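You operate a simulated robot arm through the tools that you are given. There is no shell and no other tool. Be economical: measure what you need, move in short steps, check, and stop when the job is done.

The job below is to be done with a simulated robot arm. You get a single attempt, and the scene is never put back.

Task
Test the filter at about 0.8 bar with the yellow valve shut, then stop the pump.
Fine: green valve open before the pump starts; hold the pressure two seconds; pump dial back to 0.

It is judged by the outcome, as a careful person would: the job done as asked, and still so three seconds after it is handed in. It fails if anything else is knocked over, pushed out of place, dropped, spilled or broken.

Robot
A 7-joint arm with a two-finger gripper on a trunk, on a base that drives. Base frame: it is fixed to the floor where the robot stands at the start and does not move with it; the origin is under the middle of the robot, x ahead of it, y to its left, z up. Readings come in mm, degrees, newtons and seconds.
With the tool pointing down near the work surface it reaches from about 380 to 780 mm from the robot's upright axis, wherever it stands. Its first joint turns from -143.0 to 143.0 degrees. Places, roughly: black lever of the drain port [800, 300, 700]; black tap [900, 0, 300]; blue button [800, -800, 800]; blue valve [800, -200, 500]; filter gauge [900, -400, 1100]; green lever of the tank port [800, 400, 700]; green tap [700, -900, 700]; green valve [800, -300, 700]; orange valve [1300, 1900, 1200]; pump dial [900, -300, 1100]; pump switch [900, -200, 900]; red clamp [900, -100, 1000]; red tap of the tank [700, -700, 300]; red valve [800, -600, 300]; stirrer switch [900, -300, 900]; white tap [800, -300, 300]. Payload 2.45 kg.
Tool frame: the origin (TCP) lies between the finger pads and is the grasp point; the fingertips stand 26 mm ahead of it; z points along the fingers, y is the line along which they close. Largest opening 96 mm; the body of the gripper starts 69 mm behind the TCP.
Orientation is that of the tool frame in the base frame, as [roll, pitch, yaw] about the fixed x, y, z axes, in that order (R = Rz(yaw) Ry(pitch) Rx(roll)). With the fingers straight down and closing along the base's y, the tool's x points along the base's -x, its y along +y and its z along -z.

Tools
- The arm moves only by the tool send_rows. Its argument "plan" is a list of rows, each a list of 3 entries, a list of its own where there are three numbers: the shift along the tool's x, y, z in mm, then the turn, a rotation vector about the tool's x, y, z in degrees, then the gripper command, from -1 (shut) to 1 (fully open), values between in proportion. In form: [[[x, y, z], [rx, ry, rz], grip], ...]. A call has 1 to 20 rows; each row is the pose to reach, as a shift and turn from the pose commanded when the call began, along the tool's axes at that moment. Rows are played at 5 a second. More than 50 mm and 8.6 degrees between two rows, or a gripper value outside its range, and nothing of the call is played. A pose out of reach is approached as far as the arm can. The call stops where the force on the tool passes 60 N (or 10 N more than at its start, if that is more) or the arm is blocked; 0.2 s more then pass. Each finger halts on what it meets, pressing with about 28 N; the grip force reading is that of the motor and also rises with nothing between the fingers. The clock runs only during rows and for 0.2 s after the last one: add rows that repeat a pose to give the fingers time. It gives the time, the measured TCP pose, the force on the tool (base axes), the opening and the grip force at its end, in the units of the frame above (readings bear some noise), with the torque about the TCP (base axes, N m) and any sound that the robot's microphone picked up.
- Cameras (640 x 400 px; columns grow to the right, rows downward): "scene" is now at [39.6, 173.3, 1277.6]; the picture's right is [-0.17, -0.99, 0.00], its down [-0.58, 0.10, -0.81] and it looks along [0.80, -0.14, -0.59] (base axes); focal length 259 px, centre (320, 200). "wrist" rides on the gripper at [82, 3, -98] in the tool frame; the picture's right is [-0.04, 1.00, 0.00], its down [-0.73, -0.03, -0.68] and it looks along [-0.68, -0.03, 0.73] (tool axes); focal length 256 px, centre (320, 200). There is no depth. A picture from a camera that has moved, and an enlarged one, comes with that camera's place and axes in the base frame and with its lens. The place of the scene camera against the robot may be out by one fixed shift of up to 18 mm in any direction.
- camera(camera): a new picture of that camera. The clock stands still meanwhile.
- move_column(by): slides the trunk up (or, below 0, down) by that many mm; the arm and the scene camera ride with it, the base frame stays. It gives what a move gives, with no picture.
- steer(legs): drives the robot by 1 to 6 legs, each [ahead, turn to the left] in mm and degrees, along the robot's own axes; the way and the turn of a leg run together, so that a leg with both is an arc; at most 1500 mm and 180 degrees a leg. The arm and the cameras ride along, it lands a little off, and it stops where it bumps. It gives what a move gives.
- aim_head(pan, tilt): turns the head with the scene camera to pan (to the left, within 155 degrees either way) and tilt (down, from -29 to 69), counted from straight ahead of the robot. It gives what a move gives.
- enlarge(camera, box): a new picture of the part [left, top, right, bottom] of that camera's present view, enlarged. The clock stands still meanwhile.
- finish_job(): hands the job in; it is judged then, once.

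Go step by step. Nothing tells you exact positions but the pictures and the camera data: compare them with the known pose of the tool, close in by small moves and look again before you grip or let go. The budget is 120 turns and 78 pictures, counting those below and the enlarged ones. Unless the task says otherwise, let go and move clear before handing in, and close with one line.

The tools are called after "Emit:" as a command line: name --argument value ..., lists and objects as JSON in quotes. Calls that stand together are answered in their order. send_rows: Moves the arm, as the interface text tells. Its arguments: {"type":"object","properties":{"plan":{"type":"array","items":{"type":"array"}}},"required":["plan"]} The other tools are called the same way: move_column (by) slides the trunk up or down; steer (legs) drives the base; aim_head (pan, tilt) turns the head that bears the scene camera; camera (camera) takes a picture; enlarge (camera, box) takes an enlarged picture of a part of a camera's view; finish_job () hands the job in.

At the start:

```text
time_s: 0.0
tcp_pos: [565.1, -15.2, 747.1]
orientation: [-180.0, 0.0, 180.0]
wrist_force: [-0.5, 0.0, 0.0]
torque: [0.04, -0.01, 0.03]
opening: 96.3
grip_force: 0.0
trunk travel left (down, up): [-300.0, 340.0]
robot x, y, heading: [0.7, -2.4, -0.2]
head pan, tilt: [-9.6, 35.9]
```

scene: 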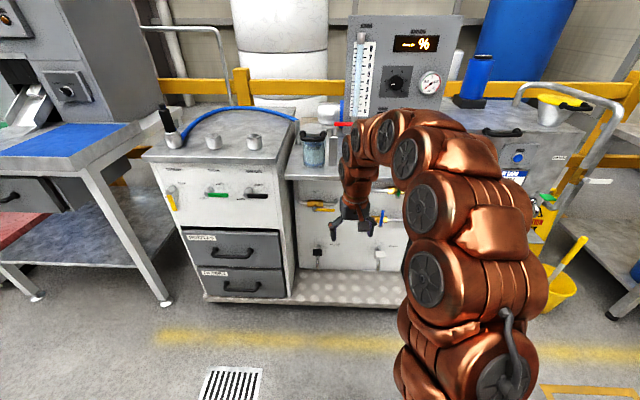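
wrist: 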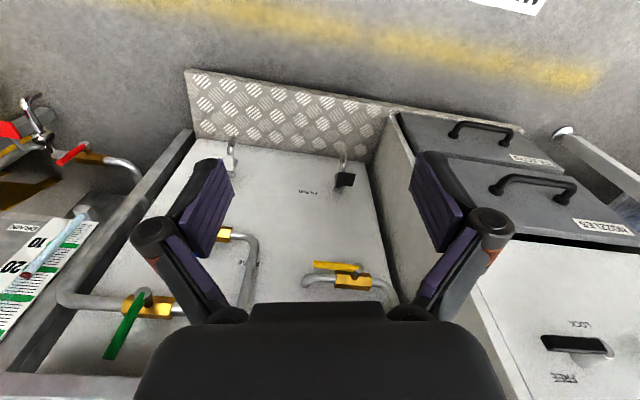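

I see the bench with a filter panel, a gauge and a dial, and pipework with coloured valves below. I'll look closer at the panel and the valves first.

Emit:
enlarge --camera "scene" --box '[280, 0, 480, 125]'

Emit:
enlarge --camera "scene" --box '[140, 90, 440, 278]'

Emit:
enlarge --camera "wrist" --box '[0, 120, 400, 370]'

```text
3.20 times, centred on (380, 62) of scene
camera zoom: at [39.6, 173.3, 1277.6], right [-0.17, -0.99, 0.0], down [-0.58, 0.1, -0.81], along [0.8, -0.14, -0.59], focal length 830 px, centre (128, 640)
```

zoom: 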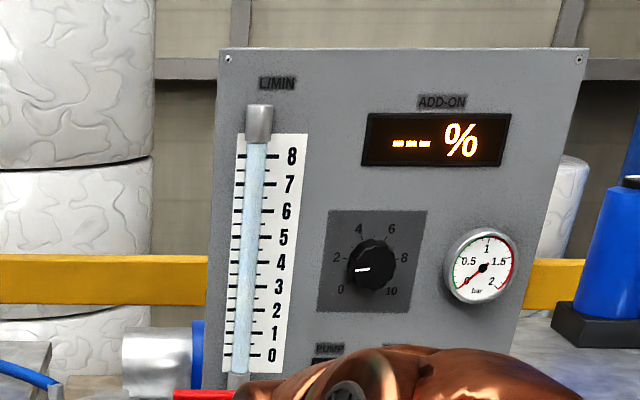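

```text
2.13 times, centred on (290, 184) of scene
camera zoom: at [39.6, 173.3, 1277.6], right [-0.17, -0.99, 0.0], down [-0.58, 0.1, -0.81], along [0.8, -0.14, -0.59], focal length 552 px, centre (384, 234)
```

zoom: 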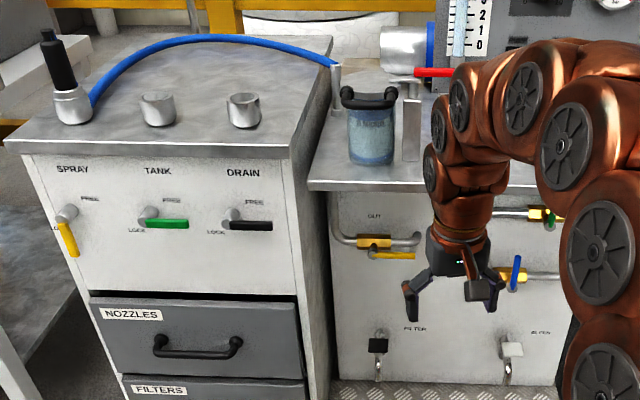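

```text
1.60 times, centred on (200, 245) of wrist
camera zoom: at [483.1, -12.4, 846.3], right [0.04, 1.0, 0.0], down [0.73, -0.03, 0.68], along [0.68, -0.03, -0.73], focal length 410 px, centre (512, 128)
```

zoom: 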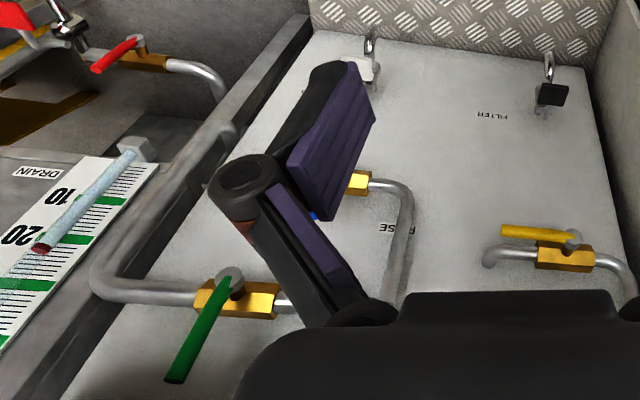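

The yellow OUT valve has its handle along the pipe, so it looks open. The green handle is across its pipe, so it looks shut. I'll pitch the hand forward so the wrist camera can view the panel squarely.

Emit:
send_rows --plan '[[[20, 0, 0], [0, -8, 0], 1], [[40, 0, 0], [0, -16, 0], 1], [[60, 0, 0], [0, -24, 0], 1], [[80, 0, 0], [0, -32, 0], 1], [[100, 0, 0], [0, -40, 0], 1], [[100, 0, 0], [0, -40, 0], 1]]'

Emit:
camera --camera "wrist"

Emit:
camera --camera "scene"

```text
time_s: 1.4
tcp_pos: [496.1, -18.2, 769.2]
orientation: [180.0, 39.9, -180.0]
wrist_force: [-0.4, -0.2, 0.6]
torque: [0.01, 0.0, -0.03]
opening: 95.9
grip_force: 0.0
out of reach, approached as far as the arm can: row 5, 6
trunk travel left (down, up): [-300.0, 340.0]
robot x, y, heading: [-4.2, 2.2, -0.4]
head pan, tilt: [-9.6, 35.9]
```

```text
72 pictures are left
camera wrist: at [370.9, -14.8, 793.5], right [0.03, 1.0, 0.03], down [0.13, -0.03, 0.99], along [0.99, -0.03, -0.13], focal length 256 px, centre (320, 200)
```

wrist: 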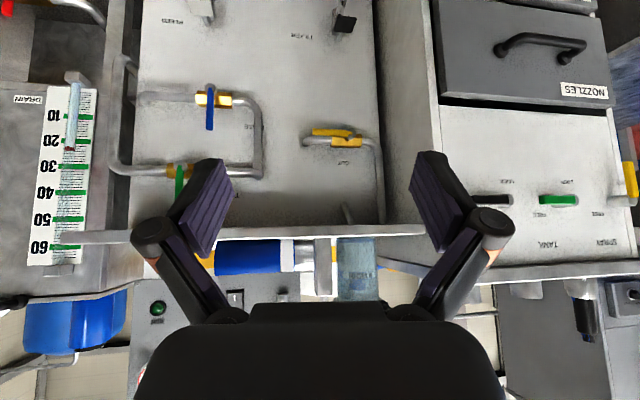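

```text
71 pictures are left
camera scene: at [39.5, 173.3, 1277.6], right [-0.17, -0.99, 0.0], down [-0.58, 0.1, -0.81], along [0.8, -0.14, -0.59], focal length 259 px, centre (320, 200)
```

scene: 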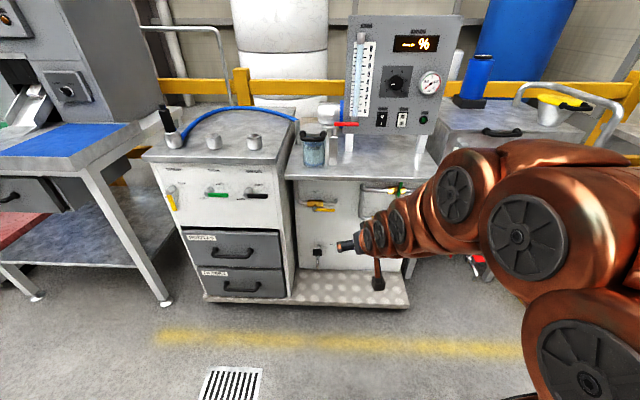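

The view of the bench is clearer now. I'll zoom in on the panel and the pipework.

Emit:
enlarge --camera "wrist" --box '[100, 0, 400, 188]'

Emit:
enlarge --camera "scene" --box '[280, 60, 460, 172]'

Emit:
enlarge --camera "scene" --box '[280, 160, 460, 272]'

```text
2.13 times, centred on (250, 94) of wrist
camera zoom: at [370.9, -14.8, 793.5], right [0.03, 1.0, 0.03], down [0.13, -0.03, 0.99], along [0.99, -0.03, -0.13], focal length 545 px, centre (469, 426)
```

zoom: 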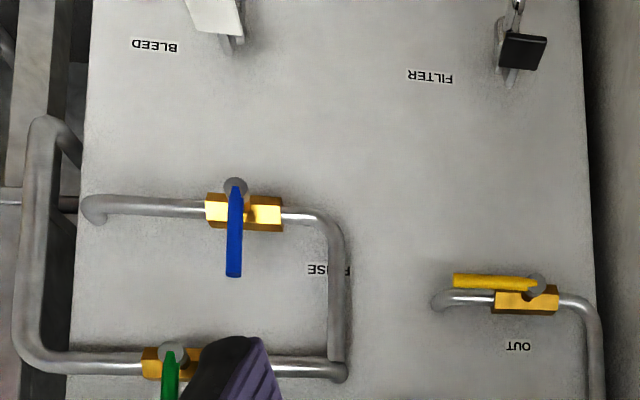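

```text
3.56 times, centred on (370, 116) of scene
camera zoom: at [39.5, 173.3, 1277.6], right [-0.17, -0.99, 0.0], down [-0.58, 0.1, -0.81], along [0.8, -0.14, -0.59], focal length 922 px, centre (142, 499)
```

zoom: 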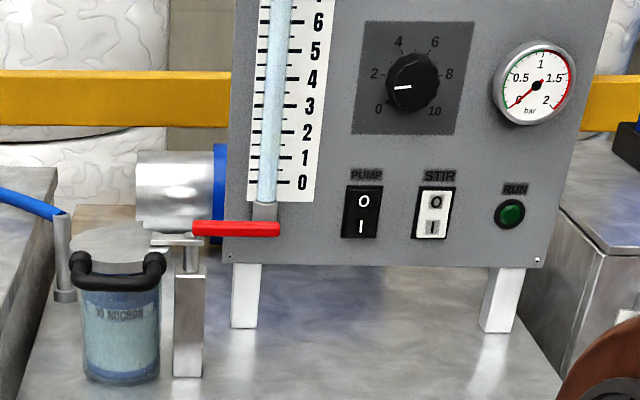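

```text
3.56 times, centred on (370, 216) of scene
camera zoom: at [39.5, 173.3, 1277.6], right [-0.17, -0.99, 0.0], down [-0.58, 0.1, -0.81], along [0.8, -0.14, -0.59], focal length 922 px, centre (142, 143)
```

zoom: 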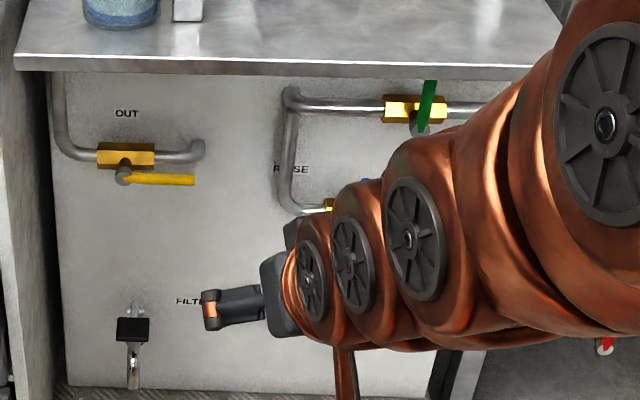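

Yellow's handle points right along its pipe (open). Green's points up across its pipe (shut), and so does blue's. Next I'll level the hand in front of the lower panel with the fingers forward, then look again.

Emit:
send_rows --plan '[[[-12, 0, 36], [0, -8.4, 0], 0], [[-24, 0, 72], [0, -16.8, 0], -0.5], [[-36, 0, 108], [0, -25.2, 0], -1], [[-48, 0, 144], [0, -33.6, 0], -1], [[-60, 0, 180], [0, -42, 0], -1], [[-68, 0, 214], [0, -50, 0], -1], [[-68, 0, 214], [0, -50, 0], -1]]'

Emit:
camera --camera "wrist"

Emit:
camera --camera "scene"

```text
time_s: 3.0
tcp_pos: [686.0, -18.5, 648.6]
orientation: [1.0, 90.0, 1.0]
wrist_force: [-0.2, 0.2, 0.5]
torque: [0.0, -0.02, 0.0]
opening: 0.0
grip_force: 27.8
out of reach, approached as far as the arm can: row 1, 2, 3, 4, 5
trunk travel left (down, up): [-300.0, 340.0]
robot x, y, heading: [-0.2, 2.7, 0.1]
head pan, tilt: [-9.6, 35.9]
```

```text
67 pictures are left
camera wrist: at [588.0, -14.3, 568.5], right [0.0, 1.0, 0.04], down [-0.68, -0.03, 0.73], along [0.73, -0.03, 0.68], focal length 256 px, centre (320, 200)
```

wrist: 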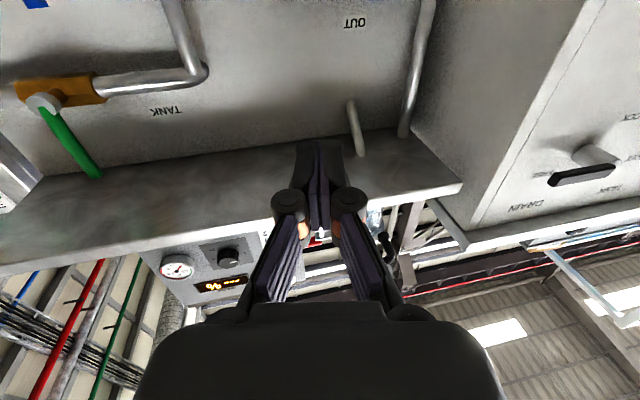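

```text
66 pictures are left
camera scene: at [39.6, 173.3, 1277.7], right [-0.17, -0.99, 0.0], down [-0.58, 0.1, -0.81], along [0.8, -0.14, -0.59], focal length 259 px, centre (320, 200)
```

scene: 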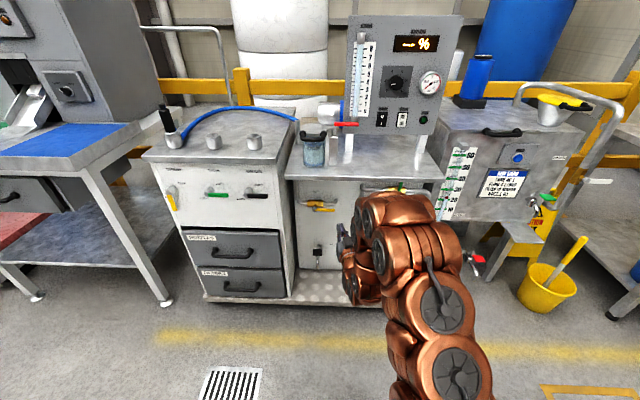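

Green's stem end triangulates to about (841, -294, 660), with an 80 mm lever pointing up. Now I'll lower the hand to see the yellow valve well.

Emit:
send_rows --plan '[[[50, 0, 0], [0, 0, 0], -1], [[100, 0, 0], [0, 0, 0], -1], [[150, 0, 0], [0, 0, 0], -1], [[150, 0, 0], [0, 0, 0], -1]]'

Emit:
camera --camera "wrist"

```text
time_s: 4.0
tcp_pos: [686.1, -17.4, 499.1]
orientation: [166.7, 89.9, 166.6]
wrist_force: [0.4, 0.1, -1.1]
torque: [0.02, 0.02, 0.02]
opening: 0.1
grip_force: 27.7
trunk travel left (down, up): [-300.0, 340.0]
robot x, y, heading: [2.2, -1.0, 0.2]
head pan, tilt: [-9.6, 35.9]
```

```text
65 pictures are left
camera wrist: at [586.8, -13.8, 418.3], right [0.0, 1.0, 0.04], down [-0.68, -0.03, 0.73], along [0.73, -0.03, 0.68], focal length 256 px, centre (320, 200)
```

wrist: 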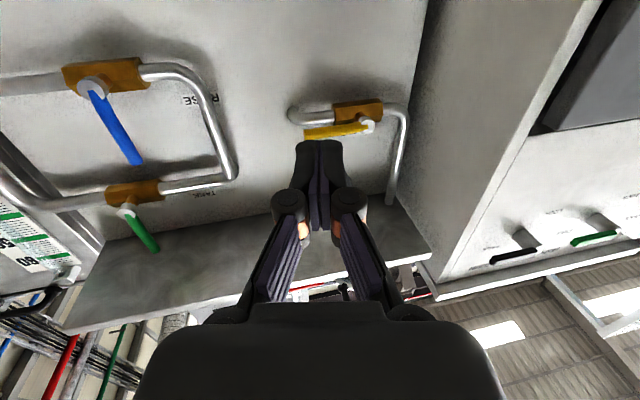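

Yellow's stem end is at about (905, 43, 581), with its lever pointing to -y. I'll drive forward a bit for reach.

Emit:
steer --legs '[[120, 0]]'

Emit:
camera --camera "wrist"

Emit:
camera --camera "scene"

```text
time_s: 5.2
tcp_pos: [806.0, -17.7, 499.0]
orientation: [-148.5, 90.0, -148.6]
wrist_force: [0.6, 0.8, 0.5]
torque: [0.02, -0.02, 0.01]
opening: 0.0
grip_force: 28.2
trunk travel left (down, up): [-300.0, 340.0]
robot x, y, heading: [122.8, -2.8, 0.2]
head pan, tilt: [-9.6, 35.9]
```

```text
64 pictures are left
camera wrist: at [707.8, -14.1, 418.3], right [0.0, 1.0, 0.04], down [-0.68, -0.03, 0.73], along [0.73, -0.03, 0.68], focal length 256 px, centre (320, 200)
```

wrist: 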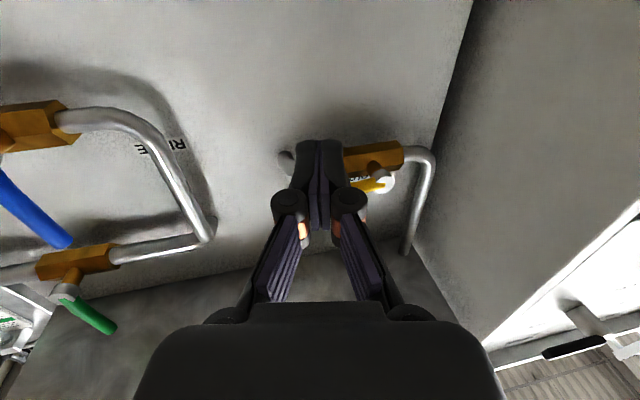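

```text
63 pictures are left
camera scene: at [160.8, 173.3, 1277.6], right [-0.17, -0.99, 0.0], down [-0.58, 0.1, -0.81], along [0.8, -0.14, -0.59], focal length 259 px, centre (320, 200)
```

scene: 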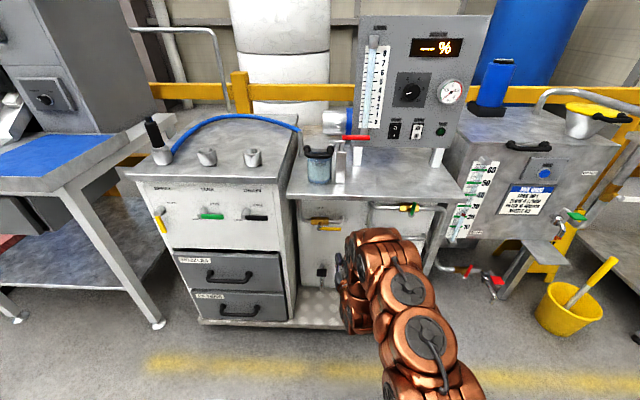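

The yellow hub refines to about (912, 44, 584). I'll slide the closed fingertips in just under the lever and check the view.

Emit:
send_rows --plan '[[[-45, 0, 0], [0, 0, 0], -1], [[-45, 0, 30], [0, 0, 0], -1], [[-45, 0, 60], [0, 0, 0], -1], [[-45, 0, 85], [0, 0, 0], -1], [[-45, 0, 85], [0, 0, 0], -1]]'

Emit:
camera --camera "wrist"

Emit:
enlarge --camera "scene" --box '[270, 180, 430, 280]'

```text
time_s: 6.4
tcp_pos: [891.2, -19.3, 543.7]
orientation: [174.1, 89.9, 174.1]
wrist_force: [-0.2, 0.7, -0.7]
torque: [-0.02, 0.04, 0.03]
opening: 0.0
grip_force: 28.3
trunk travel left (down, up): [-300.0, 340.0]
robot x, y, heading: [121.2, -0.6, 0.2]
head pan, tilt: [-9.6, 35.9]
```

```text
62 pictures are left
camera wrist: at [792.7, -15.0, 462.8], right [0.0, 1.0, 0.04], down [-0.68, -0.03, 0.73], along [0.73, -0.03, 0.68], focal length 256 px, centre (320, 200)
```

wrist: 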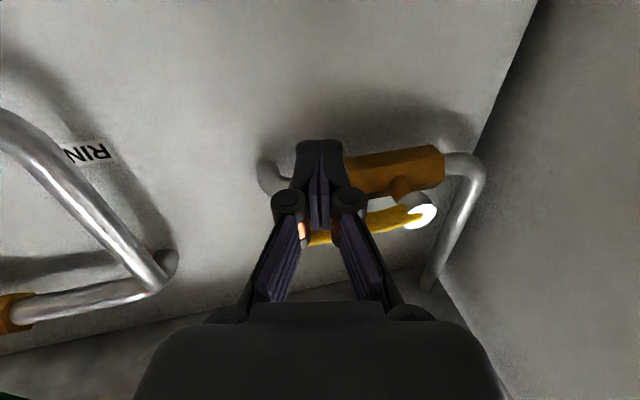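

```text
4.00 times, centred on (350, 230) of scene
camera zoom: at [160.8, 173.3, 1277.6], right [-0.17, -0.99, 0.0], down [-0.58, 0.1, -0.81], along [0.8, -0.14, -0.59], focal length 1038 px, centre (200, 80)
```

zoom: 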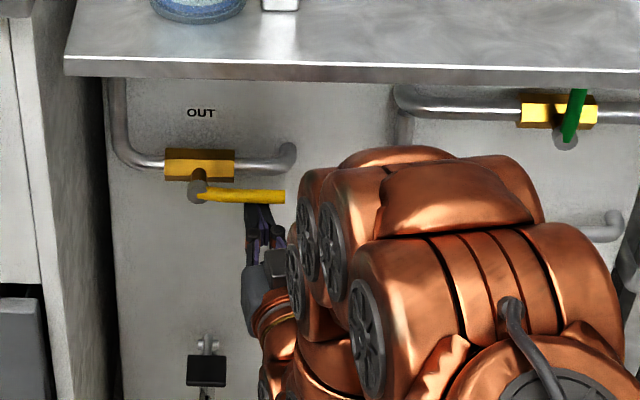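

The fingertips are under the lever and clear of the valve body. Now I'll sweep the lever up along its arc.

Emit:
send_rows --plan '[[[-23, 3, 0], [0, 0, 0], -1], [[-34, 1, 0], [0, 0, 0], -1], [[-45, 1, 0], [0, 0, 0], -1], [[-56, 3, 0], [0, 0, 0], -1], [[-66, 6, 0], [0, 0, 0], -1], [[-75, 12, 0], [0, 0, 0], -1], [[-84, 19, 0], [0, 0, 0], -1], [[-91, 27, 0], [0, 0, 0], -1], [[-96, 36, 0], [0, 0, 0], -1], [[-100, 46, 0], [0, 0, 0], -1], [[-100, 46, 0], [0, 0, 0], -1]]'

Emit:
camera --camera "wrist"

Emit:
enlarge --camera "scene" --box '[270, 180, 430, 280]'

```text
time_s: 7.0
tcp_pos: [887.6, -17.4, 561.6]
orientation: [178.4, 88.2, 178.4]
wrist_force: [-2.5, 0.3, -28.7]
torque: [-0.01, 0.13, -0.01]
opening: 6.0
grip_force: 28.3
trunk travel left (down, up): [-300.0, 340.0]
robot x, y, heading: [125.5, 1.6, -0.1]
head pan, tilt: [-9.6, 35.9]
stopped in row 3: the force on the tool passed its limit at 71 N (the readings are from after the stop); the commanded pose is now the measured one
```

```text
60 pictures are left
camera wrist: at [786.5, -12.8, 483.9], right [0.0, 1.0, 0.04], down [-0.66, -0.03, 0.76], along [0.76, -0.03, 0.65], focal length 256 px, centre (320, 200)
```

wrist: 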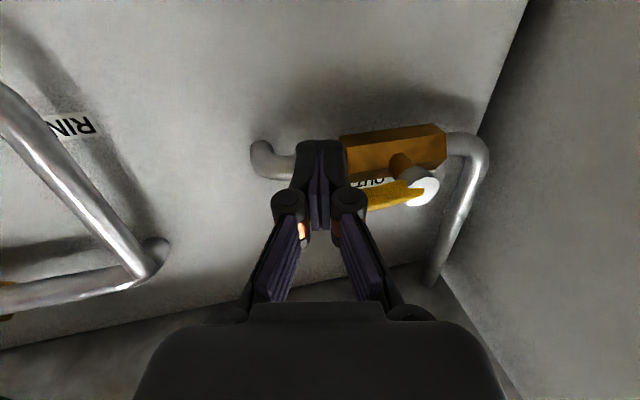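

```text
4.00 times, centred on (350, 230) of scene
camera zoom: at [162.4, 173.2, 1277.4], right [-0.17, -0.99, 0.0], down [-0.58, 0.1, -0.81], along [0.8, -0.14, -0.59], focal length 1038 px, centre (200, 80)
```

zoom: 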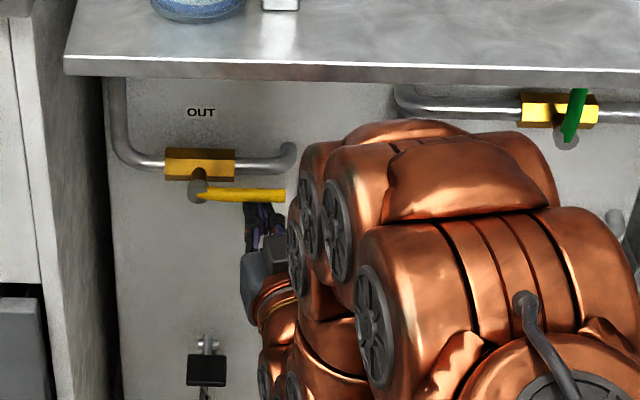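

The push stopped at about 71 N and the lever barely moved. It's either stiff or turns the other way. I'll look closely before trying again.

Emit:
enlarge --camera "scene" --box '[294, 206, 358, 246]'

Emit:
enlarge --camera "wrist" --box '[280, 100, 500, 238]'

```text
10.00 times, centred on (326, 226) of scene
camera zoom: at [162.4, 173.2, 1277.4], right [-0.17, -0.99, 0.0], down [-0.58, 0.1, -0.81], along [0.8, -0.14, -0.59], focal length 2594 px, centre (260, -60)
```

zoom: 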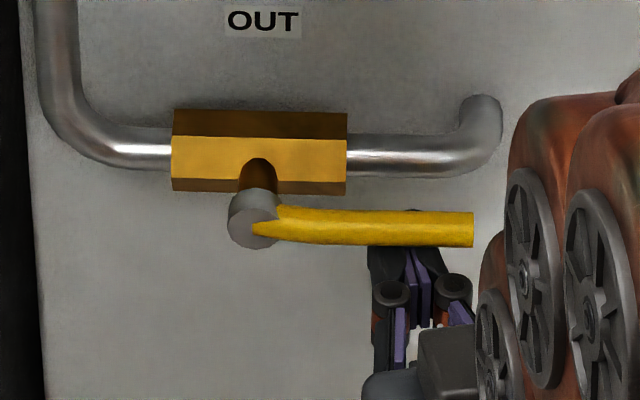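

```text
2.90 times, centred on (390, 169) of wrist
camera zoom: at [786.5, -12.8, 483.9], right [0.0, 1.0, 0.04], down [-0.66, -0.03, 0.76], along [0.76, -0.03, 0.65], focal length 742 px, centre (117, 290)
```

zoom: 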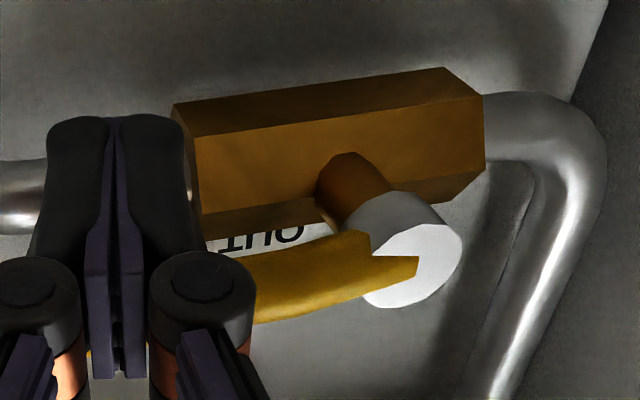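

The lever hasn't moved, so up seems to be against its stop. I'll back off, go above the lever and gently test pushing it down.

Emit:
send_rows --plan '[[[15, 0, 0], [0, -1.8, 0], -1], [[15, -6, -35], [0, -1.8, 0], -1], [[15, -13, -65], [0, -1.8, 0], -1], [[-30, -13, -65], [0, -1.8, 0], -1], [[-62, -13, -65], [0, -1.8, 0], -1], [[-62, -13, -30], [0, -1.8, 0], -1], [[-62, -13, 0], [0, -1.8, 0], -1], [[-62, -13, 2], [0, -1.8, 0], -1]]'

Emit:
enlarge --camera "scene" --box '[294, 196, 374, 246]'

Emit:
camera --camera "wrist"

```text
time_s: 8.8
tcp_pos: [891.7, -31.1, 627.3]
orientation: [1.5, 89.5, 1.4]
wrist_force: [-0.3, 0.0, 0.6]
torque: [-0.02, -0.01, 0.01]
opening: 0.0
grip_force: 28.8
trunk travel left (down, up): [-300.0, 340.0]
robot x, y, heading: [122.6, -0.2, 0.0]
head pan, tilt: [-9.6, 35.9]
```

```text
8.00 times, centred on (334, 221) of scene
camera zoom: at [161.0, 173.3, 1277.6], right [-0.17, -0.99, 0.0], down [-0.58, 0.1, -0.81], along [0.8, -0.14, -0.59], focal length 2075 px, centre (208, 32)
```

zoom: 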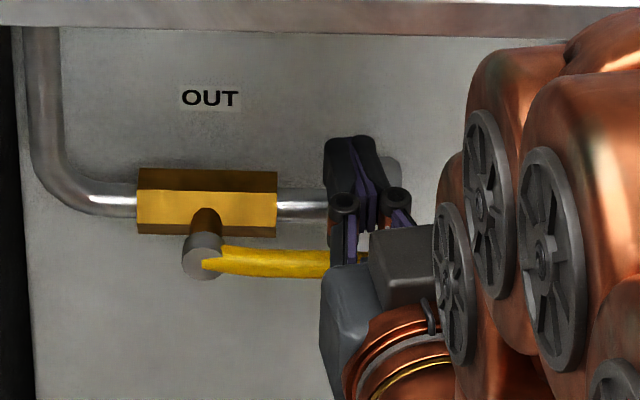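

```text
55 pictures are left
camera wrist: at [794.4, -26.7, 546.1], right [0.0, 1.0, 0.04], down [-0.69, -0.03, 0.73], along [0.73, -0.03, 0.68], focal length 256 px, centre (320, 200)
```

wrist: 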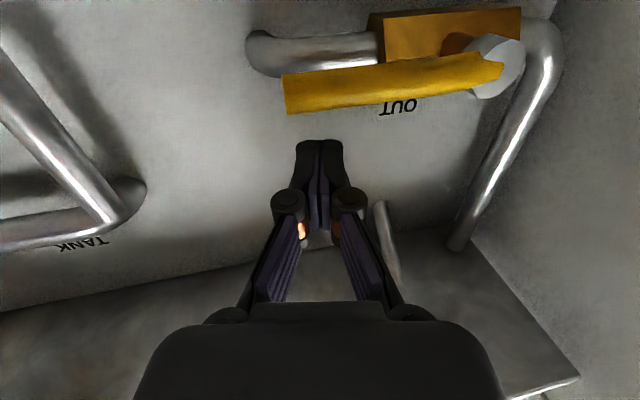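

The fingers are above the lever tip. I'll push down slowly.

Emit:
send_rows --plan '[[[12, 0, 0], [0, 0, 0], -1], [[20, 0, 0], [0, 0, 0], -1], [[25, 0, 0], [0, 0, 0], -1], [[29, 0, 0], [0, 0, 0], -1], [[33, 0, 0], [0, 0, 0], -1], [[37, 0, 0], [0, 0, 0], -1], [[41, 0, 0], [0, 0, 0], -1], [[45, 1, 0], [0, 0, 0], -1], [[49, 1, 0], [0, 0, 0], -1]]'

Emit:
enlarge --camera "scene" --box '[294, 196, 374, 246]'

```text
time_s: 10.8
tcp_pos: [892.0, -29.9, 578.2]
orientation: [1.5, 89.5, 1.6]
wrist_force: [-0.5, -0.2, 0.2]
torque: [-0.01, 0.02, 0.03]
opening: 0.1
grip_force: 28.8
trunk travel left (down, up): [-300.0, 340.0]
robot x, y, heading: [121.0, 0.8, -0.1]
head pan, tilt: [-9.6, 35.9]
```

```text
8.00 times, centred on (334, 221) of scene
camera zoom: at [160.9, 173.3, 1277.6], right [-0.17, -0.99, 0.0], down [-0.58, 0.1, -0.81], along [0.8, -0.14, -0.59], focal length 2075 px, centre (208, 32)
```

zoom: 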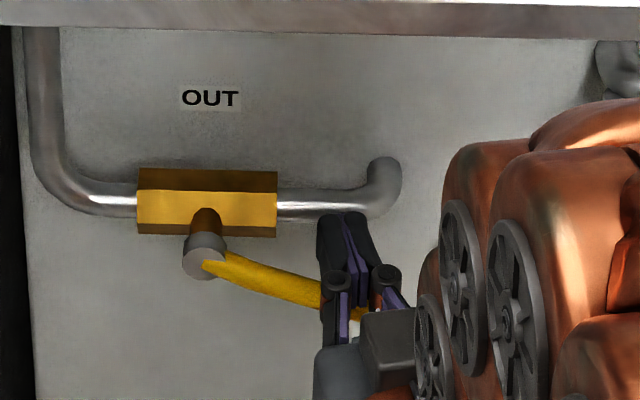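

It turns freely downward, so clockwise closes it. I'll continue the sweep to straight down.

Emit:
send_rows --plan '[[[3, 10, 0], [0, 0, 0], -1], [[9, 11, 0], [0, 0, 0], -1], [[20, 15, 0], [0, 0, 0], -1], [[30, 20, 0], [0, 0, 0], -1], [[39, 27, 0], [0, 0, 0], -1], [[46, 36, 0], [0, 0, 0], -1], [[52, 45, 0], [0, 0, 0], -1], [[54, 51, 0], [0, 0, 0], -1], [[56, 56, 0], [0, 0, 0], -1], [[57, 59, 0], [0, 0, 0], -1], [[57, 62, 0], [0, 0, 0], -1], [[58, 65, 0], [0, 0, 0], -1]]'

Emit:
enlarge --camera "scene" --box '[294, 196, 374, 246]'

```text
time_s: 13.4
tcp_pos: [892.3, 23.1, 524.1]
orientation: [5.4, 89.2, 4.0]
wrist_force: [-12.4, -13.0, 6.1]
torque: [0.08, -0.12, 0.02]
opening: 0.0
grip_force: 29.1
trunk travel left (down, up): [-300.0, 340.0]
robot x, y, heading: [117.6, 0.4, -0.6]
head pan, tilt: [-9.6, 35.9]
stopped in row 12: the force on the tool passed its limit at 62 N (the readings are from after the stop); the commanded pose is now the measured one
```

```text
8.00 times, centred on (334, 221) of scene
camera zoom: at [161.1, 172.5, 1277.5], right [-0.17, -0.98, 0.0], down [-0.58, 0.1, -0.81], along [0.8, -0.14, -0.59], focal length 2075 px, centre (208, 32)
```

zoom: 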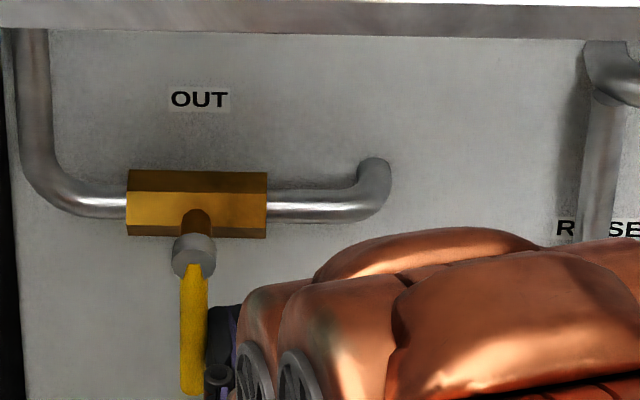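

Yellow is shut, with its lever straight down at the stop. By the same logic green should open anticlockwise, from up to left. I'll withdraw and go to the right side of the green lever.

Emit:
send_rows --plan '[[[0, -12, 0], [0, 0, 0], -1], [[0, -14, -45], [0, 0, 0], -1], [[0, -20, -90], [0, 0, 0], -1], [[0, -30, -135], [0, 0, 0], -1], [[-30, -60, -152], [0, 0, 0], -1], [[-51, -96, -152], [0, 0, 0], -1], [[-72, -132, -152], [0, 0, 0], -1], [[-92, -168, -152], [0, 0, 0], -1], [[-113, -204, -152], [0, 0, 0], -1], [[-134, -240, -152], [0, 0, 0], -1], [[-155, -276, -152], [0, 0, 0], -1], [[-175, -312, -152], [0, 0, 0], -1], [[-196, -348, -152], [0, 0, 0], -1], [[-196, -348, -152], [0, 0, 0], -1]]'

Emit:
camera --camera "wrist"

Emit:
camera --camera "scene"

```text
time_s: 16.4
tcp_pos: [729.5, -318.6, 718.8]
orientation: [0.8, 89.3, -0.4]
wrist_force: [0.7, -0.9, 0.0]
torque: [-0.02, 0.01, 0.0]
opening: 0.4
grip_force: 29.2
out of reach, approached as far as the arm can: row 6, 7, 8, 9, 10
trunk travel left (down, up): [-300.0, 340.0]
robot x, y, heading: [118.0, -2.8, -0.4]
head pan, tilt: [-9.6, 35.9]
```

```text
52 pictures are left
camera wrist: at [633.6, -313.5, 636.8], right [0.02, 1.0, 0.04], down [-0.69, -0.01, 0.72], along [0.72, -0.04, 0.69], focal length 256 px, centre (320, 200)
```

wrist: 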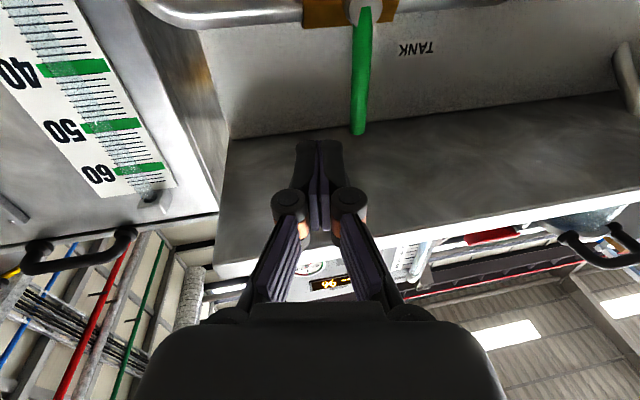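

```text
51 pictures are left
camera scene: at [161.7, 172.8, 1277.6], right [-0.17, -0.99, 0.0], down [-0.58, 0.1, -0.81], along [0.8, -0.14, -0.59], focal length 259 px, centre (320, 200)
```

scene: 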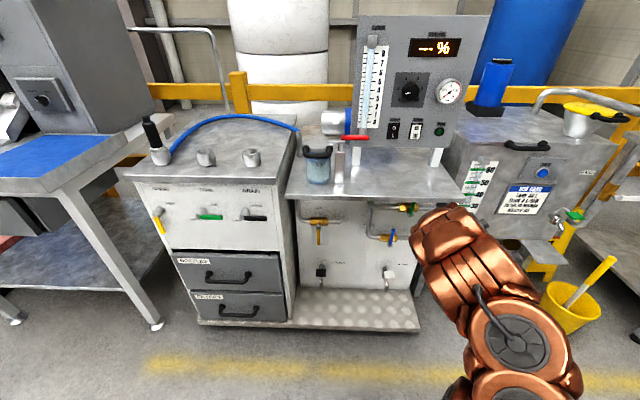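

The fingers are to the right of the green lever. I'll go in beside it and push left the first few degrees.

Emit:
send_rows --plan '[[[0, -3, 45], [0, 0, 0], -1], [[0, -3, 85], [0, 0, 0], -1], [[0, -3, 98], [0, 0, 0], -1], [[0, 5, 98], [0, 0, 0], -1], [[0, 10, 98], [0, 0, 0], -1], [[-3, 16, 98], [0, 0, 0], -1], [[-4, 21, 98], [0, 0, 0], -1], [[-4, 27, 98], [0, 0, 0], -1], [[-4, 32, 98], [0, 0, 0], -1], [[-4, 37, 98], [0, 0, 0], -1]]'

Emit:
camera --camera "wrist"

```text
time_s: 18.1
tcp_pos: [825.7, -310.3, 720.9]
orientation: [29.5, 89.3, 26.6]
wrist_force: [-5.9, -17.5, -5.3]
torque: [-0.07, 0.04, 0.01]
opening: 0.0
grip_force: 28.3
trunk travel left (down, up): [-300.0, 340.0]
robot x, y, heading: [121.0, -2.3, -0.9]
head pan, tilt: [-9.6, 35.9]
stopped in row 8: the force on the tool passed its limit at 65 N (the readings are from after the stop); the commanded pose is now the measured one
```

```text
50 pictures are left
camera wrist: at [728.1, -302.1, 639.6], right [0.05, 1.0, 0.05], down [-0.69, 0.0, 0.73], along [0.72, -0.07, 0.69], focal length 256 px, centre (320, 200)
```

wrist: 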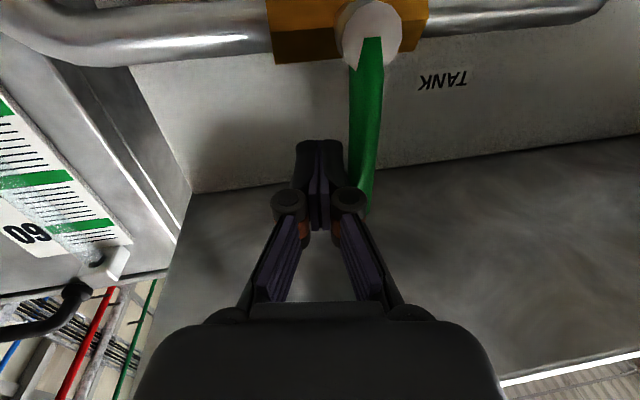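

Left is its stop, so this one opens to the right. I'll withdraw and go to the lever's left side.

Emit:
send_rows --plan '[[[0, -6, 0], [-1, 0, 0], -1], [[0, -6, -40], [-2.5, 0, 0], -1], [[0, -6, -78], [-2.5, 0, 0], -1], [[0, 25, -78], [-2.5, 0, 0], -1], [[0, 50, -78], [-2.5, 0, 0], -1], [[0, 50, -40], [-2.5, 0, 0], -1], [[0, 50, 0], [-2.5, 0, 0], -1], [[0, 50, 0], [-2.5, 0, 0], -1]]'

Emit:
camera --camera "wrist"

```text
time_s: 19.9
tcp_pos: [827.8, -257.2, 721.8]
orientation: [13.2, 89.4, 13.2]
wrist_force: [-0.3, 0.0, -1.0]
torque: [0.01, -0.03, 0.01]
opening: 0.0
grip_force: 28.7
trunk travel left (down, up): [-300.0, 340.0]
robot x, y, heading: [118.4, -0.3, -0.7]
head pan, tilt: [-9.6, 35.9]
```

```text
49 pictures are left
camera wrist: at [730.5, -253.6, 639.9], right [0.0, 1.0, 0.04], down [-0.69, -0.03, 0.73], along [0.73, -0.03, 0.69], focal length 256 px, centre (320, 200)
```

wrist: 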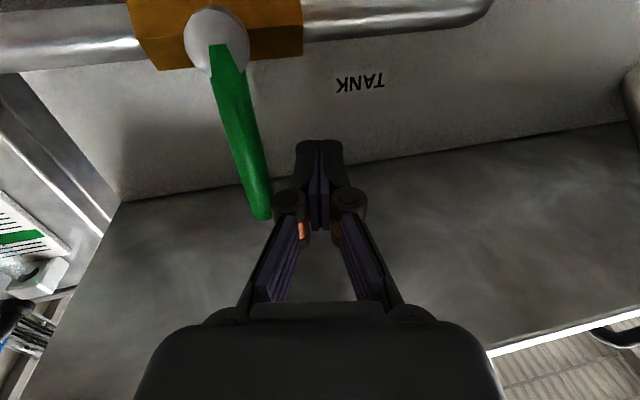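

The fingers are now left of the green lever. I'll sweep it to the right.

Emit:
send_rows --plan '[[[2, -10, 0], [0, 0, 0], -1], [[1, -18, 0], [0, 0, 0], -1], [[0, -25, 0], [0, 0, 0], -1], [[-1, -36, 0], [0, 0, 0], -1], [[1, -46, 0], [0, 0, 0], -1], [[4, -56, 0], [0, 0, 0], -1]]'

Emit:
camera --camera "wrist"

```text
time_s: 21.3
tcp_pos: [828.6, -314.6, 719.8]
orientation: [8.7, 89.2, 8.8]
wrist_force: [-0.4, 0.8, 0.8]
torque: [0.0, 0.02, 0.0]
opening: 0.0
grip_force: 28.5
trunk travel left (down, up): [-300.0, 340.0]
robot x, y, heading: [121.1, -0.6, -0.6]
head pan, tilt: [-9.6, 35.9]
```

```text
48 pictures are left
camera wrist: at [731.4, -311.0, 636.9], right [0.0, 1.0, 0.04], down [-0.69, -0.03, 0.72], along [0.72, -0.03, 0.69], focal length 256 px, centre (320, 200)
```

wrist: 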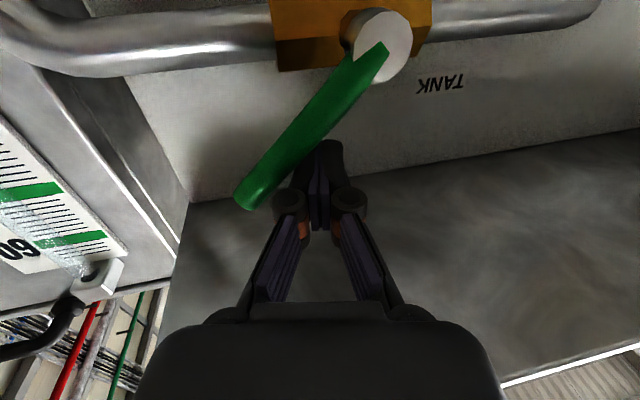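

It's turning to the right. I'll continue to the stop.

Emit:
send_rows --plan '[[[7, -8, 0], [0, 0, 0], -1], [[13, -17, 0], [0, 0, 0], -1], [[21, -24, 0], [0, 0, 0], -1], [[30, -29, 0], [0, 0, 0], -1], [[35, -31, 0], [0, 0, 0], -1], [[40, -33, 0], [0, 0, 0], -1], [[43, -34, 0], [0, 0, 0], -1], [[46, -35, 0], [0, 0, 0], -1], [[49, -35, 0], [0, 0, 0], -1]]'

Emit:
camera --camera "wrist"

```text
time_s: 23.4
tcp_pos: [831.1, -349.4, 679.0]
orientation: [-9.3, 88.0, -9.3]
wrist_force: [4.9, -0.5, 25.2]
torque: [0.02, 0.22, 0.1]
opening: 5.8
grip_force: 29.2
trunk travel left (down, up): [-300.0, 340.0]
robot x, y, heading: [121.1, 2.1, -0.4]
head pan, tilt: [-9.6, 35.9]
stopped in row 9: the force on the tool passed its limit at 62 N (the readings are from after the stop); the commanded pose is now the measured one
```

```text
47 pictures are left
camera wrist: at [736.5, -346.2, 595.9], right [-0.01, 1.0, 0.03], down [-0.7, -0.03, 0.71], along [0.71, -0.02, 0.7], focal length 256 px, centre (320, 200)
```

wrist: 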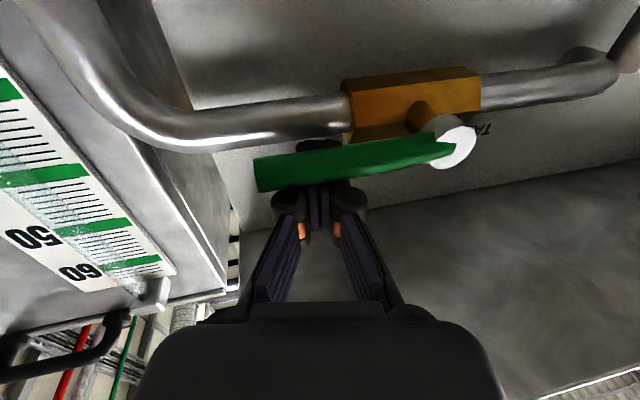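

Green is open, along its pipe. Now I'll withdraw from under the shelf and raise the trunk to work at the panel.

Emit:
send_rows --plan '[[[-12, 0, 0], [0, -1, 0], -1], [[-12, 0, -45], [0, -1.5, 0], -1], [[-12, 0, -90], [0, -1.5, 0], -1], [[-12, 0, -135], [0, -1.5, 0], -1], [[-12, 0, -150], [0, -1.5, 0], -1]]'

Emit:
move_column --by 250

Emit:
aim_head --pan -25 --tilt 28

Emit:
camera --camera "scene"

Emit:
camera --camera "wrist"

```text
time_s: 24.6
tcp_pos: [679.5, -349.0, 682.5]
orientation: [-1.8, 87.2, -1.7]
wrist_force: [0.2, 0.7, -0.4]
torque: [0.01, 0.0, 0.01]
opening: 0.1
grip_force: 28.6
trunk travel left (down, up): [-300.0, 340.0]
robot x, y, heading: [125.8, -0.2, -0.7]
head pan, tilt: [-9.6, 35.9]
```

```text
time_s: 27.2
tcp_pos: [680.0, -349.9, 932.0]
orientation: [-2.0, 87.1, -1.8]
wrist_force: [-0.1, 0.5, 0.3]
torque: [0.04, 0.05, 0.0]
opening: 0.1
grip_force: 28.3
trunk travel left (down, up): [-550.0, 90.0]
robot x, y, heading: [118.6, 4.6, -0.4]
head pan, tilt: [-9.6, 35.9]
```

```text
time_s: 28.0
tcp_pos: [682.5, -349.1, 933.0]
orientation: [-2.1, 87.1, -1.8]
wrist_force: [-0.1, -0.2, 0.2]
torque: [0.03, 0.01, -0.02]
opening: 0.0
grip_force: 29.2
trunk travel left (down, up): [-550.0, 90.0]
robot x, y, heading: [122.2, -2.0, -0.6]
head pan, tilt: [-25.0, 28.0]
```

```text
46 pictures are left
camera scene: at [158.5, 148.7, 1539.9], right [-0.43, -0.9, 0.0], down [-0.42, 0.2, -0.88], along [0.8, -0.38, -0.47], focal length 259 px, centre (320, 200)
```

scene: 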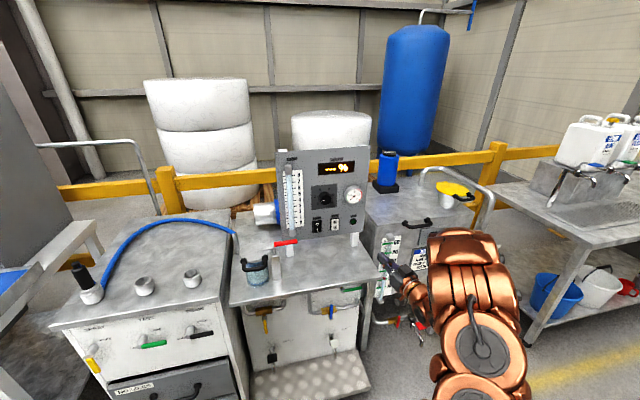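

```text
45 pictures are left
camera wrist: at [586.8, -346.2, 848.1], right [-0.01, 1.0, 0.04], down [-0.71, -0.03, 0.7], along [0.7, -0.02, 0.71], focal length 256 px, centre (320, 200)
```

wrist: 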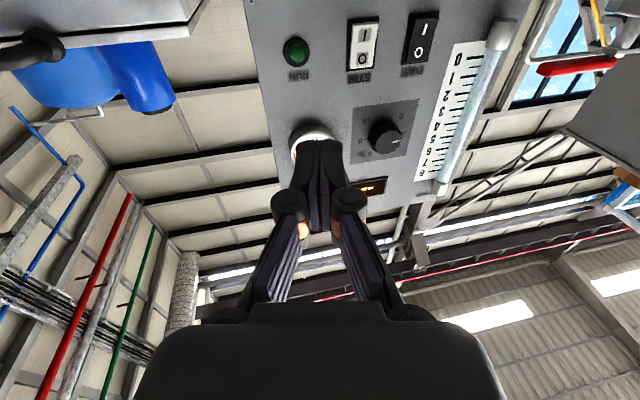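

The scene camera now sees the panel freely. The dial is at about (961, -243, 1079) and the pump switch at about (980, -217, 946). I'll zoom in.

Emit:
enlarge --camera "scene" --box '[280, 165, 376, 225]'

Emit:
enlarge --camera "wrist" --box '[270, 0, 510, 150]'

```text
6.67 times, centred on (328, 195) of scene
camera zoom: at [158.5, 148.7, 1539.9], right [-0.43, -0.9, 0.0], down [-0.42, 0.2, -0.88], along [0.8, -0.38, -0.47], focal length 1729 px, centre (267, 233)
```

zoom: 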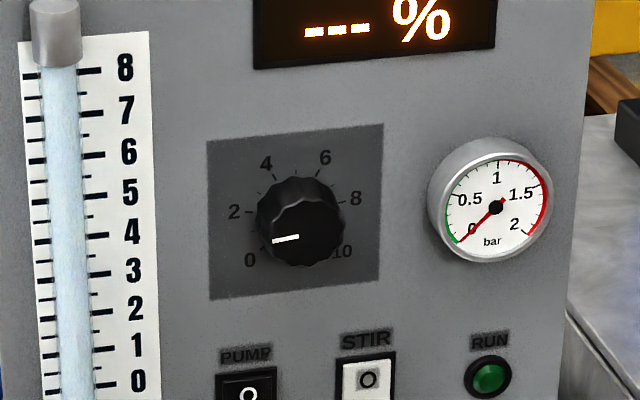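

```text
2.67 times, centred on (390, 75) of wrist
camera zoom: at [586.8, -346.2, 848.1], right [-0.01, 1.0, 0.04], down [-0.71, -0.03, 0.7], along [0.7, -0.02, 0.71], focal length 683 px, centre (133, 533)
```

zoom: 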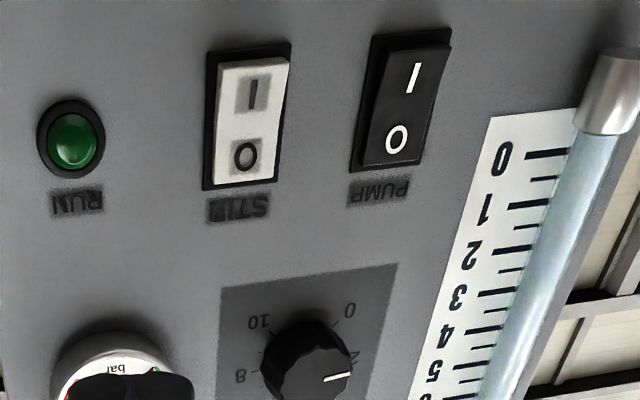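

The dial rests near 1.3 and the pump is off. I'll move the closed fingertips in front of the pump rocker's lower "I" half.

Emit:
send_rows --plan '[[[2, 23, 36], [0, 0.5, 0], -1], [[4, 46, 72], [0, 1, 0], -1], [[6, 69, 108], [0, 1.5, 0], -1], [[8, 92, 144], [0, 2, 0], -1], [[10, 115, 180], [0, 2.5, 0], -1], [[12, 138, 218], [0, 2.7, 0], -1], [[12, 138, 218], [0, 2.7, 0], -1]]'

Emit:
camera --camera "wrist"

Emit:
camera --camera "scene"

```text
time_s: 29.6
tcp_pos: [899.3, -211.9, 932.3]
orientation: [-27.1, 89.8, -26.9]
wrist_force: [0.2, 0.0, -0.4]
torque: [-0.02, 0.02, -0.02]
opening: 0.0
grip_force: 28.6
trunk travel left (down, up): [-550.0, 90.0]
robot x, y, heading: [123.8, 2.6, -0.5]
head pan, tilt: [-25.0, 28.0]
```

```text
42 pictures are left
camera wrist: at [800.4, -209.0, 851.6], right [0.0, 1.0, 0.04], down [-0.68, -0.03, 0.73], along [0.73, -0.02, 0.68], focal length 256 px, centre (320, 200)
```

wrist: 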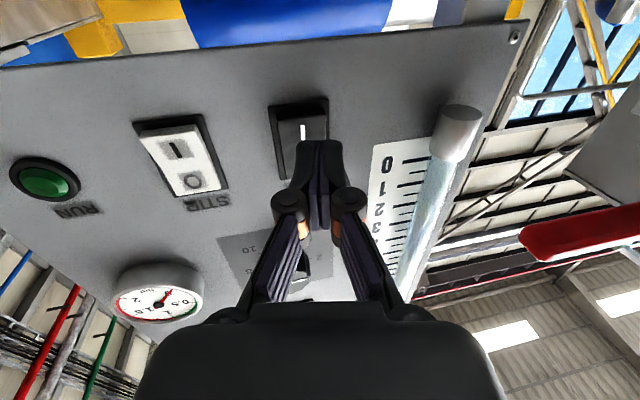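

```text
41 pictures are left
camera scene: at [158.5, 148.7, 1539.9], right [-0.43, -0.9, 0.0], down [-0.42, 0.2, -0.88], along [0.8, -0.38, -0.47], focal length 259 px, centre (320, 200)
```

scene: 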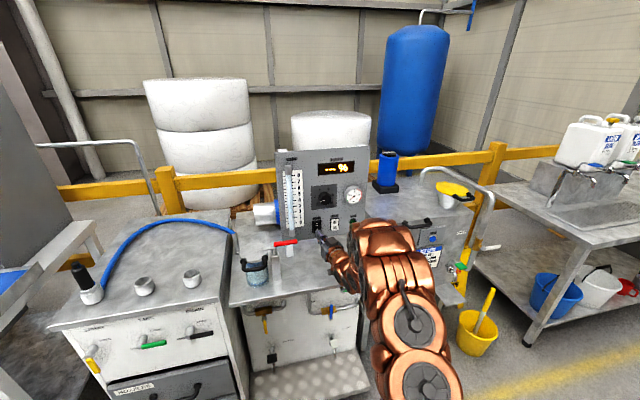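

The rocker's "I" half is at about (942, -222, 926), and the panel leans back about 14°. I'll press "I" with small forward steps.

Emit:
send_rows --plan '[[[8, -10, 0], [0, 0, 0], -1], [[8, -10, 8], [0, 0, 0], -1], [[8, -10, 12], [0, 0, 0], -1], [[8, -10, 15], [0, 0, 0], -1], [[8, -10, 17], [0, 0, 0], -1], [[8, -10, 19], [0, 0, 0], -1], [[8, -10, 21], [0, 0, 0], -1], [[8, -10, 23], [0, 0, 0], -1], [[8, -10, 10], [0, 0, 0], -1]]'

Emit:
enlarge --camera "scene" --box '[280, 165, 376, 225]'

Emit:
camera --camera "wrist"

```text
time_s: 31.6
tcp_pos: [908.8, -220.5, 922.7]
orientation: [-18.4, 89.7, -18.3]
wrist_force: [-0.2, 0.1, 0.5]
torque: [-0.02, -0.04, -0.01]
opening: 0.3
grip_force: 28.4
trunk travel left (down, up): [-550.0, 90.0]
robot x, y, heading: [120.2, -1.0, -0.5]
head pan, tilt: [-25.0, 28.0]
heard: click
```

```text
6.67 times, centred on (328, 195) of scene
camera zoom: at [158.7, 148.7, 1539.9], right [-0.43, -0.9, 0.0], down [-0.42, 0.2, -0.88], along [0.8, -0.38, -0.47], focal length 1729 px, centre (267, 233)
```

zoom: 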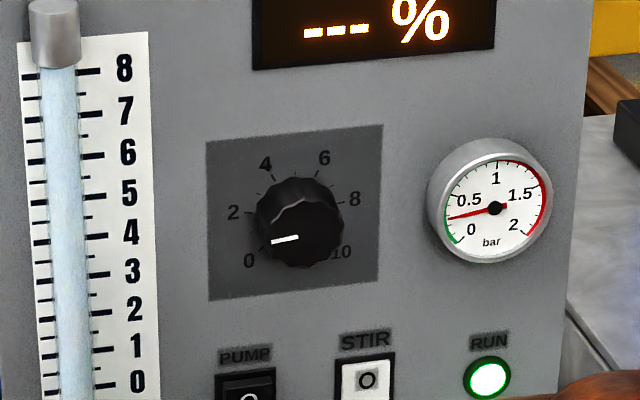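

```text
39 pictures are left
camera wrist: at [810.5, -217.1, 842.8], right [0.0, 1.0, 0.04], down [-0.68, -0.03, 0.73], along [0.73, -0.02, 0.68], focal length 256 px, centre (320, 200)
```

wrist: 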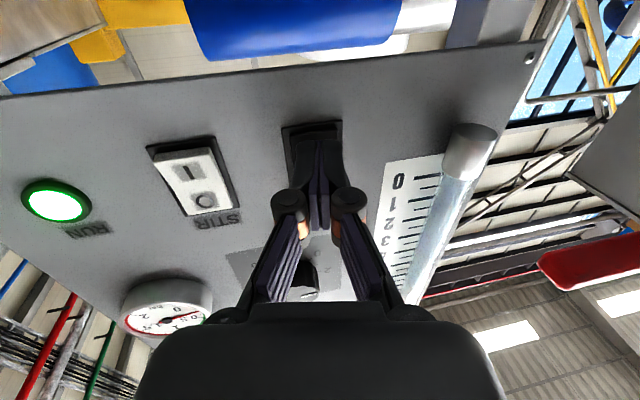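

The pump is running: the lamp is lit and the gauge reads about 0.27 bar at dial ~1.3. Now I'll go in front of the dial with the hand tilted to match the panel and the fingers open.

Emit:
send_rows --plan '[[[0, 0, -45], [0, 0, 0], -1], [[-45, -6, -60], [0, 3, 0], -0.5], [[-90, -12, -60], [0, 6, 0], 0], [[-130, -18, -55], [0, 10, 0], 0.56], [[-175, -22, -45], [0, 14, 0], 0.56], [[-175, -22, -26], [0, 14, 0], 0.56], [[-175, -22, -26], [0, 14, 0], 0.56]]'

Emit:
camera --camera "wrist"

Emit:
enlarge --camera "scene" --box '[272, 155, 384, 225]'

```text
time_s: 33.2
tcp_pos: [883.5, -241.1, 1097.4]
orientation: [-179.6, 76.1, -179.4]
wrist_force: [0.1, 0.6, 0.4]
torque: [0.0, 0.01, -0.02]
opening: 74.6
grip_force: 0.0
trunk travel left (down, up): [-550.0, 90.0]
robot x, y, heading: [119.4, -2.4, -0.5]
head pan, tilt: [-25.0, 28.0]
```

```text
38 pictures are left
camera wrist: at [767.1, -238.9, 1044.4], right [0.01, 1.0, 0.04], down [-0.48, -0.03, 0.88], along [0.88, -0.02, 0.48], focal length 256 px, centre (320, 200)
```

wrist: 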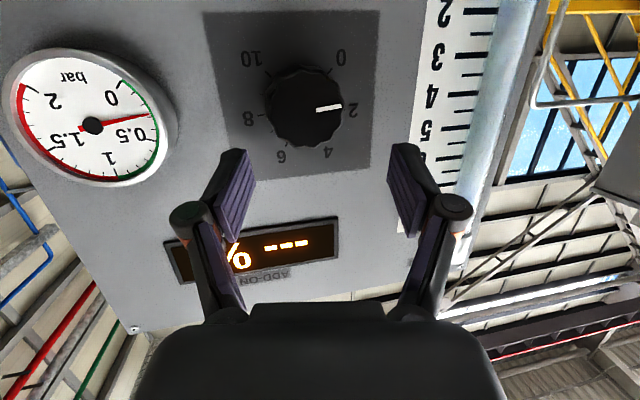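

```text
5.71 times, centred on (328, 190) of scene
camera zoom: at [158.4, 148.8, 1539.9], right [-0.43, -0.9, 0.0], down [-0.42, 0.2, -0.88], along [0.8, -0.38, -0.47], focal length 1482 px, centre (274, 257)
```

zoom: 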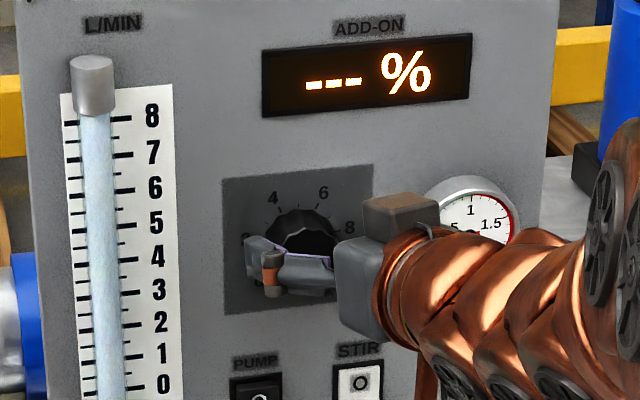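

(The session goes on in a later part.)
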